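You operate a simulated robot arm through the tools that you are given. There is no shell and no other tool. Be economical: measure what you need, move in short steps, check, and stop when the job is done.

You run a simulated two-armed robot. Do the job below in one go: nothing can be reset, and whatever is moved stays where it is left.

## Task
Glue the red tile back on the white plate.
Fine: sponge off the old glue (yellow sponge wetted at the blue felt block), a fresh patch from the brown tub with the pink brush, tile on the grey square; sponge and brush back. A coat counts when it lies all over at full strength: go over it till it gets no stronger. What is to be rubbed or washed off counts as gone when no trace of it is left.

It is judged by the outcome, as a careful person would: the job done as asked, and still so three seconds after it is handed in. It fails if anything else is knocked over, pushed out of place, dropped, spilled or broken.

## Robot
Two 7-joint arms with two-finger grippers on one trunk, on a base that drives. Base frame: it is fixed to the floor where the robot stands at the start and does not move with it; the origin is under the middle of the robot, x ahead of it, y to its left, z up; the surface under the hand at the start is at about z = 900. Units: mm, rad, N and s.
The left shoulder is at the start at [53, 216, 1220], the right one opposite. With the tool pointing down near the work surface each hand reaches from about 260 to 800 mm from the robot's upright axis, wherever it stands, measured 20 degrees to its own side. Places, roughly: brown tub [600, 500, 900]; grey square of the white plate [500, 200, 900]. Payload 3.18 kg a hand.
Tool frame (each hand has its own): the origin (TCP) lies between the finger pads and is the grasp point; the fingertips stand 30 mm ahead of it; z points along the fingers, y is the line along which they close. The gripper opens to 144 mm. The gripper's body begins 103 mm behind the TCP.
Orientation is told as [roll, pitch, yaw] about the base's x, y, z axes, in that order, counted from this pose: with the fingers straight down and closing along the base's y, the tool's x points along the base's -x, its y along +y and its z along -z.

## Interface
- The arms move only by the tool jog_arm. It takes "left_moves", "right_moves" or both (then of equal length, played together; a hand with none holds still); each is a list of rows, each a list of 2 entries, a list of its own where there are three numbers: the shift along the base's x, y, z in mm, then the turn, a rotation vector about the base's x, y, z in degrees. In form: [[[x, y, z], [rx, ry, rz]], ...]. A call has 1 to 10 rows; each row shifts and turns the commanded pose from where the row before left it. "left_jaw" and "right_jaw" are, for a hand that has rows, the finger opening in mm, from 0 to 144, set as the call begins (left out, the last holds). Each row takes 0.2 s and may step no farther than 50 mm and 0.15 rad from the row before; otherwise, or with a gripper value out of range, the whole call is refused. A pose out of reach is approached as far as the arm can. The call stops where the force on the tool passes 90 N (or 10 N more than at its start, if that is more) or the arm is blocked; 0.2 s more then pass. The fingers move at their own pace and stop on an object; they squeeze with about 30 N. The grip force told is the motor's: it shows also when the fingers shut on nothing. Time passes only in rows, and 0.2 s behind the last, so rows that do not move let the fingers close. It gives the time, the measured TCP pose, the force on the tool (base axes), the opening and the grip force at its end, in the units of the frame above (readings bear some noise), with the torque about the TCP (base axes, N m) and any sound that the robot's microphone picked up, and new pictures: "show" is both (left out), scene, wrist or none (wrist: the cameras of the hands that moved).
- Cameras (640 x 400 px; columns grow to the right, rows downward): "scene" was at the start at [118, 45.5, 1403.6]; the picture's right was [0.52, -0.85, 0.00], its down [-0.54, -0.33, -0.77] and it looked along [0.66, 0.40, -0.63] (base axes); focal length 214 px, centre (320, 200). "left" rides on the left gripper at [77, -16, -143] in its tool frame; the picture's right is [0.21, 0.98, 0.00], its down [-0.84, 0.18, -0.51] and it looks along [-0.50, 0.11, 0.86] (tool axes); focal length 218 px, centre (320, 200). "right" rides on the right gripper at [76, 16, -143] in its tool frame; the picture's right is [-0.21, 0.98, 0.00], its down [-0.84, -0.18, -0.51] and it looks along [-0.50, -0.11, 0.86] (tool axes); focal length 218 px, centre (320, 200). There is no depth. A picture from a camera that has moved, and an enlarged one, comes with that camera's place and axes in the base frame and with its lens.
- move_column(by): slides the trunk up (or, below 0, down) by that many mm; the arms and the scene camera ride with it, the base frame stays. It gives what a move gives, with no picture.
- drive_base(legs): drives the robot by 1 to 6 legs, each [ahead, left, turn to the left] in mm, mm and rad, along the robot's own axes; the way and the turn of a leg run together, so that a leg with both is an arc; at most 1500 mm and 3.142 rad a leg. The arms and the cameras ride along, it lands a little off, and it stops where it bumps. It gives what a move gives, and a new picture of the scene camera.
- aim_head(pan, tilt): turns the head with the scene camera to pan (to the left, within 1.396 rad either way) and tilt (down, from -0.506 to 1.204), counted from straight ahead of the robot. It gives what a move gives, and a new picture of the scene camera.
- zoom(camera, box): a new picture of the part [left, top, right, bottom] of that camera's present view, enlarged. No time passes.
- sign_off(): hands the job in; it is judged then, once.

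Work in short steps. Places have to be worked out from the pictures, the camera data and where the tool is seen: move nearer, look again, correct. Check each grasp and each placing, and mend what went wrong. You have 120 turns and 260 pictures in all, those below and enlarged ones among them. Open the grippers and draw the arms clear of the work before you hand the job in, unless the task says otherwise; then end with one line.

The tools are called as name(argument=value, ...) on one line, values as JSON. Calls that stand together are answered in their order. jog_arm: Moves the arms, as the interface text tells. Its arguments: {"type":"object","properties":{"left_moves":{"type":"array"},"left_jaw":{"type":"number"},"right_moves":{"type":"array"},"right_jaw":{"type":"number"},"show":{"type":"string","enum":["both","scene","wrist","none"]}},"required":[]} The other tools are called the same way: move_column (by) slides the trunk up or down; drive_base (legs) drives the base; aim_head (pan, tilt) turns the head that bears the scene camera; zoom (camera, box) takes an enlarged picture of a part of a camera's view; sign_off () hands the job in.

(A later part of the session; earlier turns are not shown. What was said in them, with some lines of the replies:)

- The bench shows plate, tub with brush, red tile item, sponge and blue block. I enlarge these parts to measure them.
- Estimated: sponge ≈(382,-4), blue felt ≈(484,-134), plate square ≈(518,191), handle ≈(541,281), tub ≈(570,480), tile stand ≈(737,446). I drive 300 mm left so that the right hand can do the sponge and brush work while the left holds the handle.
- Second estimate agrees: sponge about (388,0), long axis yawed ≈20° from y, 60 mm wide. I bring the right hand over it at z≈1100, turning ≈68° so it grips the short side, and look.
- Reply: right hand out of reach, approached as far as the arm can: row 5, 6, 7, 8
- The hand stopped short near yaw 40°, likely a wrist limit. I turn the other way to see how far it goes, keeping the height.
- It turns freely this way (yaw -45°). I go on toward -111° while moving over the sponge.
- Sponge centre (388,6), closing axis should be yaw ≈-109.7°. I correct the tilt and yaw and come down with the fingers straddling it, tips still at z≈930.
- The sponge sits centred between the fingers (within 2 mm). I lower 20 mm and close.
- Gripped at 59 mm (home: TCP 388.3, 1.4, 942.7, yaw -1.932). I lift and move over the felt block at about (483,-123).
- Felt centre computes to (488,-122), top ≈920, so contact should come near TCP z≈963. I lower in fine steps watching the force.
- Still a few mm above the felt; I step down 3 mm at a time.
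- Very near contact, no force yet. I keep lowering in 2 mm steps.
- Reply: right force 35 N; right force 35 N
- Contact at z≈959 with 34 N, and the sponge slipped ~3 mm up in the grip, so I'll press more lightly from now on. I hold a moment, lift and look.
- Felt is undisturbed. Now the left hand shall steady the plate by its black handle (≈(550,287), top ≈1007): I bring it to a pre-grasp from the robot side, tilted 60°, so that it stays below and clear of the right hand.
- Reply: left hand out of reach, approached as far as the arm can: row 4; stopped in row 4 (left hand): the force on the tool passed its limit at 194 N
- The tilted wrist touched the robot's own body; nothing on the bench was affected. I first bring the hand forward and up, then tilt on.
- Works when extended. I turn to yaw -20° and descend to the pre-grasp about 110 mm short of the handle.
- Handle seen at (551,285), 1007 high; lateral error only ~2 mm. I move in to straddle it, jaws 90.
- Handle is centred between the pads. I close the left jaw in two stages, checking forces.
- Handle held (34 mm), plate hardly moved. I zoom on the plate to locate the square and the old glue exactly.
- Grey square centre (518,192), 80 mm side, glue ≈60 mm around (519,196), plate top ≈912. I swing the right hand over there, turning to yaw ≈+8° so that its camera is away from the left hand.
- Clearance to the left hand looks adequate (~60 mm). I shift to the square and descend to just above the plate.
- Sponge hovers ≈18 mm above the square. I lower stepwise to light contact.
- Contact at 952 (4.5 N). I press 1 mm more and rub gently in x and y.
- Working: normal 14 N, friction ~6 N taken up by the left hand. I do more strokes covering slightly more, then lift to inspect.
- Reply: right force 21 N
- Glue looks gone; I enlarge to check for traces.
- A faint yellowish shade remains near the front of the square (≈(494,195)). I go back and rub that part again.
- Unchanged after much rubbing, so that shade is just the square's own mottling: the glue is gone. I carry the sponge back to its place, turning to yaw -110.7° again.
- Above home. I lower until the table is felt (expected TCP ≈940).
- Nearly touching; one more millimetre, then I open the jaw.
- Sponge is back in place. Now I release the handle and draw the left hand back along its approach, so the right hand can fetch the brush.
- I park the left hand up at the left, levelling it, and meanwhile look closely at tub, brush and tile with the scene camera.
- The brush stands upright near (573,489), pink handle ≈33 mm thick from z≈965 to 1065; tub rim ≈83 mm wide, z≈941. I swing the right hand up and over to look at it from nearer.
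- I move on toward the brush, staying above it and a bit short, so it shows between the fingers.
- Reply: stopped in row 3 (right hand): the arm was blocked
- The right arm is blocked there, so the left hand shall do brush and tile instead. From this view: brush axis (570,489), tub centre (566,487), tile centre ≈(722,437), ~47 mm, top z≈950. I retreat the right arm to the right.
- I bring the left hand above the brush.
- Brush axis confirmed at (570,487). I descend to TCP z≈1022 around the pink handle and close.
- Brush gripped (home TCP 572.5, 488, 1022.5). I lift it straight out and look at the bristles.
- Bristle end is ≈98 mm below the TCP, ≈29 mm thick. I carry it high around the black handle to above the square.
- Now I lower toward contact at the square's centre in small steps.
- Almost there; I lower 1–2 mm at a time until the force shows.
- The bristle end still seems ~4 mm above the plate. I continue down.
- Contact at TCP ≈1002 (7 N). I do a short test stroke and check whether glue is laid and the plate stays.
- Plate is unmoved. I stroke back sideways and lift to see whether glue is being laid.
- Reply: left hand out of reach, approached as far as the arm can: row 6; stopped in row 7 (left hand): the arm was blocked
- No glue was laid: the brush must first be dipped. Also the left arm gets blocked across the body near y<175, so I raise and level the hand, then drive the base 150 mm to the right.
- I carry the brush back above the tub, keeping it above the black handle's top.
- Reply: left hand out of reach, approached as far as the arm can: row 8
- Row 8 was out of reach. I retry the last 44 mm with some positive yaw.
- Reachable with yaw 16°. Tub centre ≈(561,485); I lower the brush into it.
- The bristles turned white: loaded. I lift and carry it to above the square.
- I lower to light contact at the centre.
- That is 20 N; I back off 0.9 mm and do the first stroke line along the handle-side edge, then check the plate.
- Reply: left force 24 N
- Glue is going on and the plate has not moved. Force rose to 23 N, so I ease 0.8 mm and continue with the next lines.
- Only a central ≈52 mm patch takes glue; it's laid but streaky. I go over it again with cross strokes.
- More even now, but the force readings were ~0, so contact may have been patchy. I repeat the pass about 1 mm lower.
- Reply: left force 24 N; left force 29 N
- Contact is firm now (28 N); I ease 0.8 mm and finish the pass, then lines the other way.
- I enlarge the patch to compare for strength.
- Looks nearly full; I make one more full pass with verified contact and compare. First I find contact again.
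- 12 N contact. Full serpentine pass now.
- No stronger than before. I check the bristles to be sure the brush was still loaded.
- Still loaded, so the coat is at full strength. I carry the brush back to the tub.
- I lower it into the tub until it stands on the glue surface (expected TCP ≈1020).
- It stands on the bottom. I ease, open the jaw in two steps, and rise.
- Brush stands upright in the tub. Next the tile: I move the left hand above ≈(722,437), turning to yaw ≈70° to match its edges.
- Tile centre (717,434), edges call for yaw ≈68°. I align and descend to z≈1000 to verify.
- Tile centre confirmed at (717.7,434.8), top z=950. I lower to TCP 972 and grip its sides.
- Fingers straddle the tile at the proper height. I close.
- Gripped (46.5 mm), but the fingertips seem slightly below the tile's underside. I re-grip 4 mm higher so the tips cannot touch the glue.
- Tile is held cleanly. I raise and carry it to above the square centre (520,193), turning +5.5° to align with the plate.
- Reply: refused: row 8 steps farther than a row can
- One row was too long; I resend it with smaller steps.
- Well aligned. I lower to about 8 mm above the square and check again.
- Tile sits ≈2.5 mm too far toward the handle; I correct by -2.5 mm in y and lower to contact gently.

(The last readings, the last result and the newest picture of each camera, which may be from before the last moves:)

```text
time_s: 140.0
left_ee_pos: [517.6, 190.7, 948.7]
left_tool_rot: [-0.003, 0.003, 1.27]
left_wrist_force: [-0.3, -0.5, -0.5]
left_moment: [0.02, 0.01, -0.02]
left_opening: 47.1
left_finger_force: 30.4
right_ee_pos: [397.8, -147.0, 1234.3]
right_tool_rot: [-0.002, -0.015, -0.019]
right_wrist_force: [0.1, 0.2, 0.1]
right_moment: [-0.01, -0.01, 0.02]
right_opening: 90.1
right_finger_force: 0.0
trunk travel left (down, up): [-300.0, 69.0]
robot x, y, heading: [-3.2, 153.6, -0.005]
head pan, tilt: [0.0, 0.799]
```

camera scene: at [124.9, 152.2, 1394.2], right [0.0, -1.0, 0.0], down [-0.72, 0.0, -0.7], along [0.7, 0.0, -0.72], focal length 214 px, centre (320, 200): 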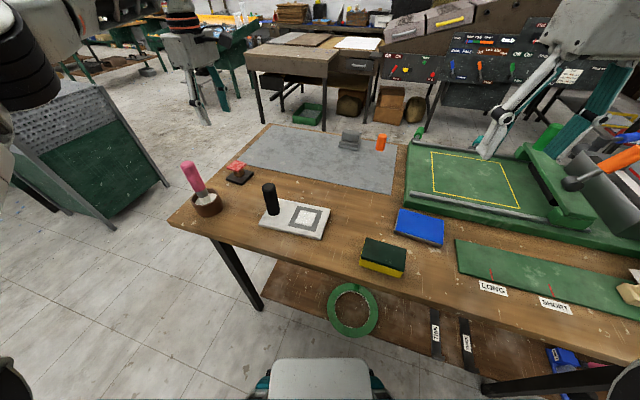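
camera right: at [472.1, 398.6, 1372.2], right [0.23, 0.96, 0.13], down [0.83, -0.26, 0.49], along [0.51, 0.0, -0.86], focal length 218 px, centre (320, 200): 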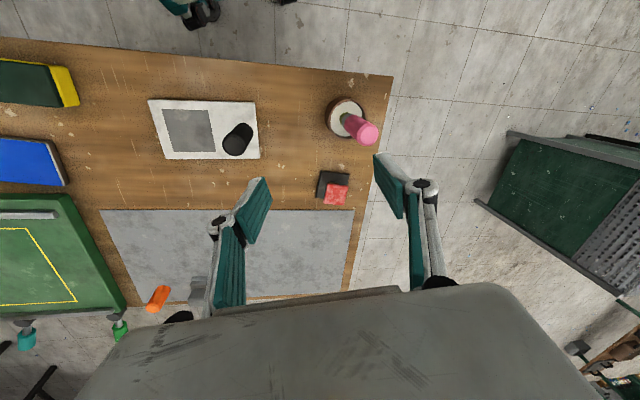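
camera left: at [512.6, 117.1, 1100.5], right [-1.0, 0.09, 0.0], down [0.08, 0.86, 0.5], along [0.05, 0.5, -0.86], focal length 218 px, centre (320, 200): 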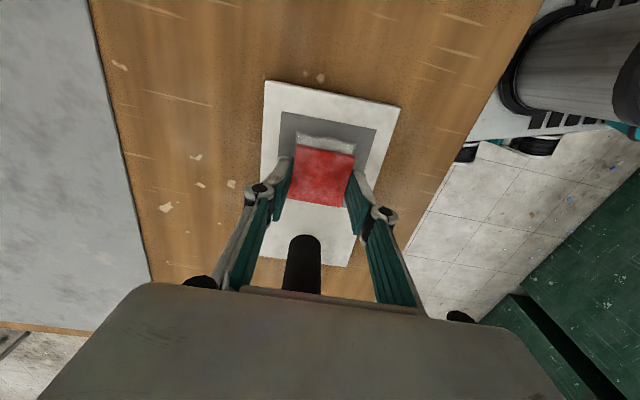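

jog_arm(left_moves=[[[0, 0, -1], [0, 0, 0]], [[0, 0, 0], [0, 0, 0]]], show="none")

jog_arm(left_moves=[[[0, 0, -1], [0, 0, 0]], [[0, 0, 0], [0, 0, 0]]], show="none")

jog_arm(left_moves=[[[0, 0, -1], [0, 0, 0]], [[0, 0, 0], [0, 0, 0]]], show="none")

zoom(camera="scene", box=[270, 190, 334, 236])

```text
time_s: 140.6
left_ee_pos: [519.0, 191.1, 949.0]
left_tool_rot: [-0.002, 0.004, 1.268]
left_wrist_force: [0.2, 0.2, -0.2]
left_moment: [-0.01, -0.01, 0.02]
left_opening: 47.0
left_finger_force: 30.1
right_ee_pos: [397.7, -146.6, 1234.9]
right_tool_rot: [-0.004, -0.014, -0.018]
right_wrist_force: [-0.1, -0.5, 0.1]
right_moment: [0.02, -0.01, -0.03]
right_opening: 90.1
right_finger_force: 0.1
trunk travel left (down, up): [-300.0, 69.0]
robot x, y, heading: [-0.9, 149.9, -0.008]
head pan, tilt: [0.0, 0.799]
```

```text
time_s: 141.2
left_ee_pos: [517.9, 190.3, 947.1]
left_tool_rot: [-0.002, 0.002, 1.269]
left_wrist_force: [0.2, -0.4, -0.6]
left_moment: [0.0, 0.03, 0.0]
left_opening: 47.1
left_finger_force: 29.8
right_ee_pos: [397.2, -146.1, 1234.8]
right_tool_rot: [-0.004, -0.013, -0.02]
right_wrist_force: [-0.5, 0.2, 0.3]
right_moment: [-0.03, 0.0, 0.0]
right_opening: 90.0
right_finger_force: 0.1
trunk travel left (down, up): [-300.0, 69.0]
robot x, y, heading: [-2.6, 149.8, -0.006]
head pan, tilt: [0.0, 0.799]
```

```text
time_s: 141.8
left_ee_pos: [518.1, 190.5, 946.0]
left_tool_rot: [-0.002, 0.004, 1.269]
left_wrist_force: [0.7, 0.2, -1.1]
left_moment: [0.0, -0.01, 0.04]
left_opening: 47.2
left_finger_force: 30.0
right_ee_pos: [397.4, -145.8, 1234.0]
right_tool_rot: [-0.003, -0.014, -0.019]
right_wrist_force: [-0.2, 0.0, -0.3]
right_moment: [0.0, 0.0, 0.0]
right_opening: 89.9
right_finger_force: 0.1
trunk travel left (down, up): [-300.0, 69.0]
robot x, y, heading: [2.1, 148.1, -0.002]
head pan, tilt: [0.0, 0.799]
```

```text
8.70 times, centred on (302, 213) of scene
camera zoom: at [125.5, 151.4, 1394.1], right [0.0, -1.0, 0.0], down [-0.72, 0.0, -0.7], along [0.7, 0.0, -0.72], focal length 1865 px, centre (476, 87)
```

zoom: 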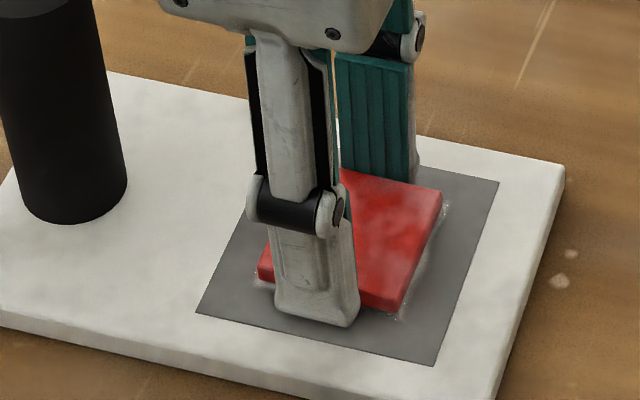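

Almost down. I continue 1 mm at a time.

jog_arm(left_moves=[[[0, 0, -1], [0, 0, 0]], [[0, 0, 0], [0, 0, 0]]], show="none")

jog_arm(left_moves=[[[0, 0, -1], [0, 0, 0]], [[0, 0, 0], [0, 0, 0]]], show="none")

zoom(camera="scene", box=[270, 190, 334, 236])

```text
time_s: 142.4
left_ee_pos: [518.2, 190.6, 945.1]
left_tool_rot: [-0.002, 0.003, 1.268]
left_wrist_force: [-0.5, 0.0, -0.4]
left_moment: [-0.01, 0.02, 0.03]
left_opening: 46.7
left_finger_force: 30.2
right_ee_pos: [397.3, -147.6, 1235.1]
right_tool_rot: [-0.005, -0.013, -0.019]
right_wrist_force: [0.6, 0.1, 0.6]
right_moment: [0.03, 0.03, -0.02]
right_opening: 90.1
right_finger_force: 0.1
trunk travel left (down, up): [-300.0, 69.0]
robot x, y, heading: [-2.6, 149.9, -0.003]
head pan, tilt: [0.0, 0.799]
```

```text
time_s: 143.0
left_ee_pos: [518.1, 191.1, 943.9]
left_tool_rot: [-0.001, 0.002, 1.269]
left_wrist_force: [0.1, 0.0, -0.1]
left_moment: [-0.02, 0.0, 0.0]
left_opening: 47.0
left_finger_force: 30.0
right_ee_pos: [397.3, -147.5, 1235.1]
right_tool_rot: [-0.005, -0.012, -0.019]
right_wrist_force: [-0.5, 0.1, 0.1]
right_moment: [-0.04, -0.01, 0.0]
right_opening: 90.0
right_finger_force: 0.0
trunk travel left (down, up): [-300.0, 69.0]
robot x, y, heading: [-0.5, 149.0, -0.005]
head pan, tilt: [0.0, 0.799]
```

```text
8.70 times, centred on (302, 213) of scene
camera zoom: at [125.5, 151.4, 1394.1], right [0.0, -1.0, 0.0], down [-0.72, 0.0, -0.7], along [0.7, 0.0, -0.72], focal length 1865 px, centre (476, 87)
```

zoom: 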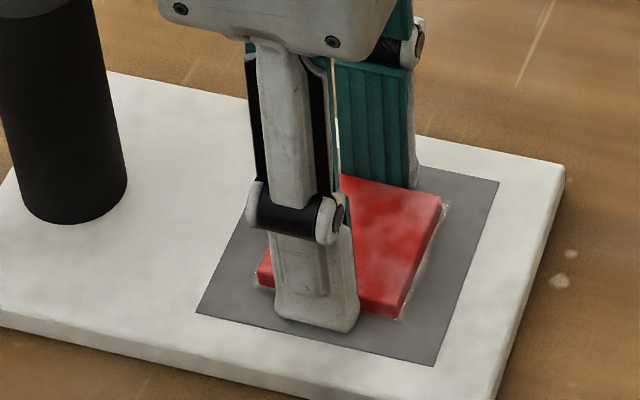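

jog_arm(left_moves=[[[0, 0, -0.8], [0, 0, 0]], [[0, 0, 0], [0, 0, 0]]], show="none")

jog_arm(left_moves=[[[0, 0, -0.8], [0, 0, 0]], [[0, 0, 0], [0, 0, 0]]], show="none")

```text
time_s: 143.6
left_ee_pos: [516.5, 190.7, 942.2]
left_tool_rot: [-0.002, 0.004, 1.268]
left_wrist_force: [0.3, 0.5, 5.1]
left_moment: [0.06, 0.14, 0.03]
left_opening: 46.9
left_finger_force: 29.8
right_ee_pos: [397.5, -148.2, 1234.2]
right_tool_rot: [-0.003, -0.013, -0.02]
right_wrist_force: [-0.8, -0.4, -0.3]
right_moment: [-0.05, 0.03, -0.02]
right_opening: 90.0
right_finger_force: 0.2
trunk travel left (down, up): [-300.0, 69.0]
robot x, y, heading: [-4.3, 151.0, -0.004]
head pan, tilt: [0.0, 0.799]
```

```text
time_s: 144.2
left_ee_pos: [517.9, 191.6, 942.8]
left_tool_rot: [-0.004, 0.004, 1.268]
left_wrist_force: [1.2, 1.5, 10.8]
left_moment: [0.08, 0.19, 0.01]
left_opening: 47.1
left_finger_force: 30.2
right_ee_pos: [397.0, -146.8, 1233.5]
right_tool_rot: [-0.004, -0.017, -0.021]
right_wrist_force: [0.8, 0.1, 1.0]
right_moment: [0.01, 0.01, 0.0]
right_opening: 90.2
right_finger_force: 0.1
trunk travel left (down, up): [-300.0, 69.0]
robot x, y, heading: [2.0, 150.2, -0.007]
head pan, tilt: [0.0, 0.799]
```

Firm contact (11 N). I hold for a moment, then open the jaw and rise straight up.

jog_arm(left_moves=[[[0, 0, 0], [0, 0, 0]], [[0, 0, 0], [0, 0, 0]], [[0, 0, 0], [0, 0, 0]], [[0, 0, 0], [0, 0, 0]], [[0, 0, 0.4], [0, 0, 0]]], show="none")

jog_arm(left_moves=[[[0, 0, 0.5], [0, 0, 0]], [[0, 0, 0], [0, 0, 0]]], left_jaw=62, show="none")

jog_arm(left_moves=[[[0, 0, 15], [0, 0, 0]], [[0, 0, 40], [0, 0, 0]], [[0, 0, 45], [0, 0, 0]], [[0, 0, 45], [0, 0, 0]], [[0, 0, 0], [0, 0, 0]]], show="wrist")

zoom(camera="scene", box=[260, 185, 340, 240])

```text
time_s: 145.4
left_ee_pos: [517.5, 190.3, 941.6]
left_tool_rot: [-0.002, 0.004, 1.268]
left_wrist_force: [0.8, -1.2, 11.1]
left_moment: [-0.07, -0.05, -0.02]
left_opening: 46.9
left_finger_force: 30.2
right_ee_pos: [396.9, -147.3, 1233.7]
right_tool_rot: [-0.003, -0.016, -0.019]
right_wrist_force: [0.5, 0.3, -0.4]
right_moment: [0.01, 0.02, 0.05]
right_opening: 90.2
right_finger_force: 0.0
trunk travel left (down, up): [-300.0, 69.0]
robot x, y, heading: [5.1, 153.0, -0.003]
head pan, tilt: [0.0, 0.799]
```

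```text
time_s: 146.0
left_ee_pos: [517.4, 192.1, 940.9]
left_tool_rot: [0.0, 0.003, 1.269]
left_wrist_force: [-0.4, -0.3, -0.1]
left_moment: [-0.03, 0.01, 0.0]
left_opening: 62.1
left_finger_force: 0.1
right_ee_pos: [397.8, -147.3, 1234.7]
right_tool_rot: [-0.003, -0.012, -0.019]
right_wrist_force: [-0.8, -0.1, 0.1]
right_moment: [0.01, -0.01, -0.02]
right_opening: 90.1
right_finger_force: 0.2
trunk travel left (down, up): [-300.0, 69.0]
robot x, y, heading: [0.2, 150.9, -0.008]
head pan, tilt: [0.0, 0.799]
```

```text
time_s: 147.2
left_ee_pos: [518.1, 188.4, 1086.3]
left_tool_rot: [0.001, 0.003, 1.271]
left_wrist_force: [0.1, 0.2, -0.4]
left_moment: [0.04, 0.05, 0.01]
left_opening: 62.0
left_finger_force: 0.1
right_ee_pos: [398.2, -147.0, 1233.6]
right_tool_rot: [-0.004, -0.014, -0.018]
right_wrist_force: [0.5, -1.0, -0.2]
right_moment: [0.0, -0.01, 0.0]
right_opening: 90.2
right_finger_force: 0.0
trunk travel left (down, up): [-300.0, 69.0]
robot x, y, heading: [-2.1, 151.7, -0.005]
head pan, tilt: [0.0, 0.799]
camera left: at [511.0, 111.3, 1230.0], right [-1.0, 0.09, 0.0], down [0.08, 0.86, 0.5], along [0.05, 0.5, -0.86], focal length 218 px, centre (320, 200)
```

left: 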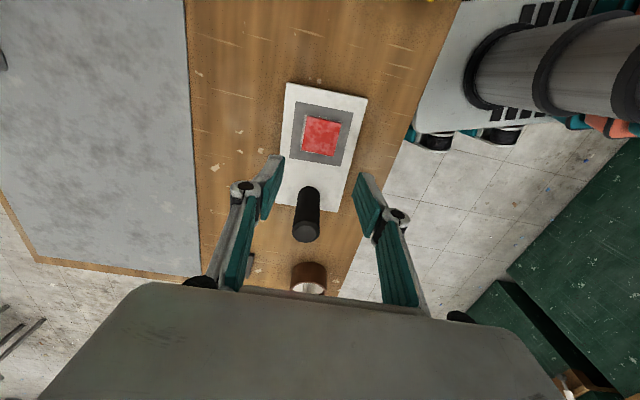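

```text
7.27 times, centred on (300, 212) of scene
camera zoom: at [126.1, 151.5, 1393.9], right [0.0, -1.0, 0.0], down [-0.72, 0.0, -0.7], along [0.7, 0.0, -0.72], focal length 1560 px, centre (466, 109)
```

zoom: 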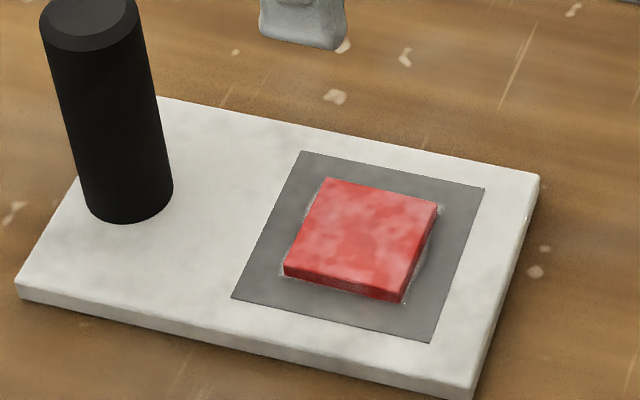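

The tile sits centred and square on the fresh patch. I draw the left arm up and back, and check the whole scene.

jog_arm(left_moves=[[[0, 10, 45], [0, 0, 0]], [[0, 15, 45], [0, 0, -8]], [[-10, 25, 40], [0, 0, -8]], [[-20, 40, 10], [0, 0, -8]], [[-20, 40, 0], [0, 0, -8]], [[-20, 40, 0], [0, 0, -8]], [[-20, 30, 0], [0, 0, -8]], [[-20, 0, 0], [0, 0, -8]], [[0, 0, 0], [0, 0, 0]]], left_jaw=90, show="scene")

zoom(camera="scene", box=[160, 150, 340, 250])

```text
time_s: 149.2
left_ee_pos: [409.4, 389.6, 1228.1]
left_tool_rot: [-0.003, 0.004, 0.289]
left_wrist_force: [-0.7, 0.4, 0.1]
left_moment: [0.0, -0.02, -0.01]
left_opening: 90.0
left_finger_force: 0.1
right_ee_pos: [397.8, -146.0, 1234.8]
right_tool_rot: [-0.005, -0.012, -0.02]
right_wrist_force: [0.0, -0.1, 0.1]
right_moment: [0.03, 0.02, -0.02]
right_opening: 90.0
right_finger_force: 0.1
trunk travel left (down, up): [-300.0, 69.0]
robot x, y, heading: [2.8, 151.9, -0.001]
head pan, tilt: [0.0, 0.799]
camera scene: at [125.7, 151.7, 1394.0], right [0.0, -1.0, 0.0], down [-0.72, 0.0, -0.7], along [0.7, 0.0, -0.72], focal length 214 px, centre (320, 200)
```

scene: 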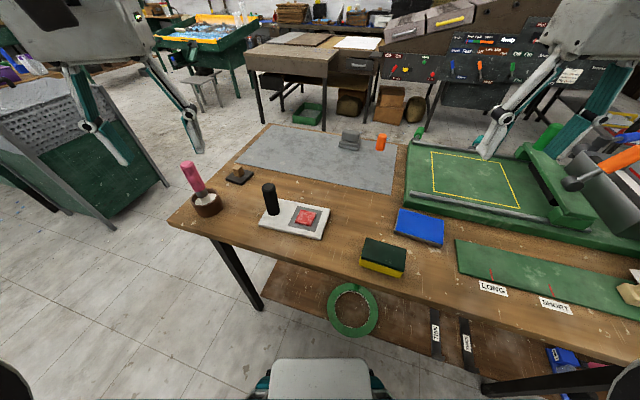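

```text
3.56 times, centred on (250, 200) of scene
camera zoom: at [125.7, 151.7, 1394.0], right [0.0, -1.0, 0.0], down [-0.72, 0.0, -0.7], along [0.7, 0.0, -0.72], focal length 763 px, centre (569, 200)
```

zoom: 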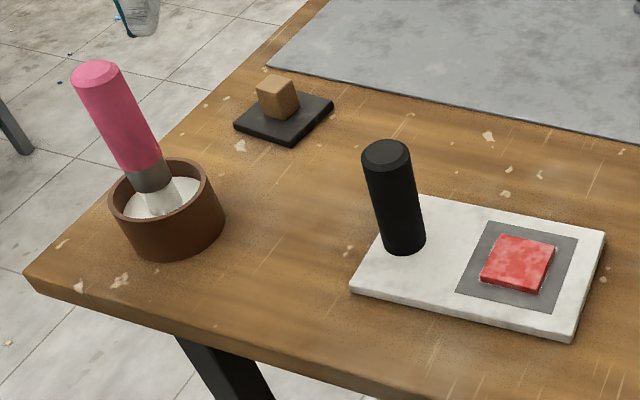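

Everything stands as it should: tile on the fresh patch, brush in the tub, sponge back, and both hands open and clear. I hand the job in.

sign_off()

```text
The job is handed in.
```

The red tile is glued back on the grey square over a fresh patch of glue; the old glue is sponged off, the sponge is back in its place and the brush is back in its tub.
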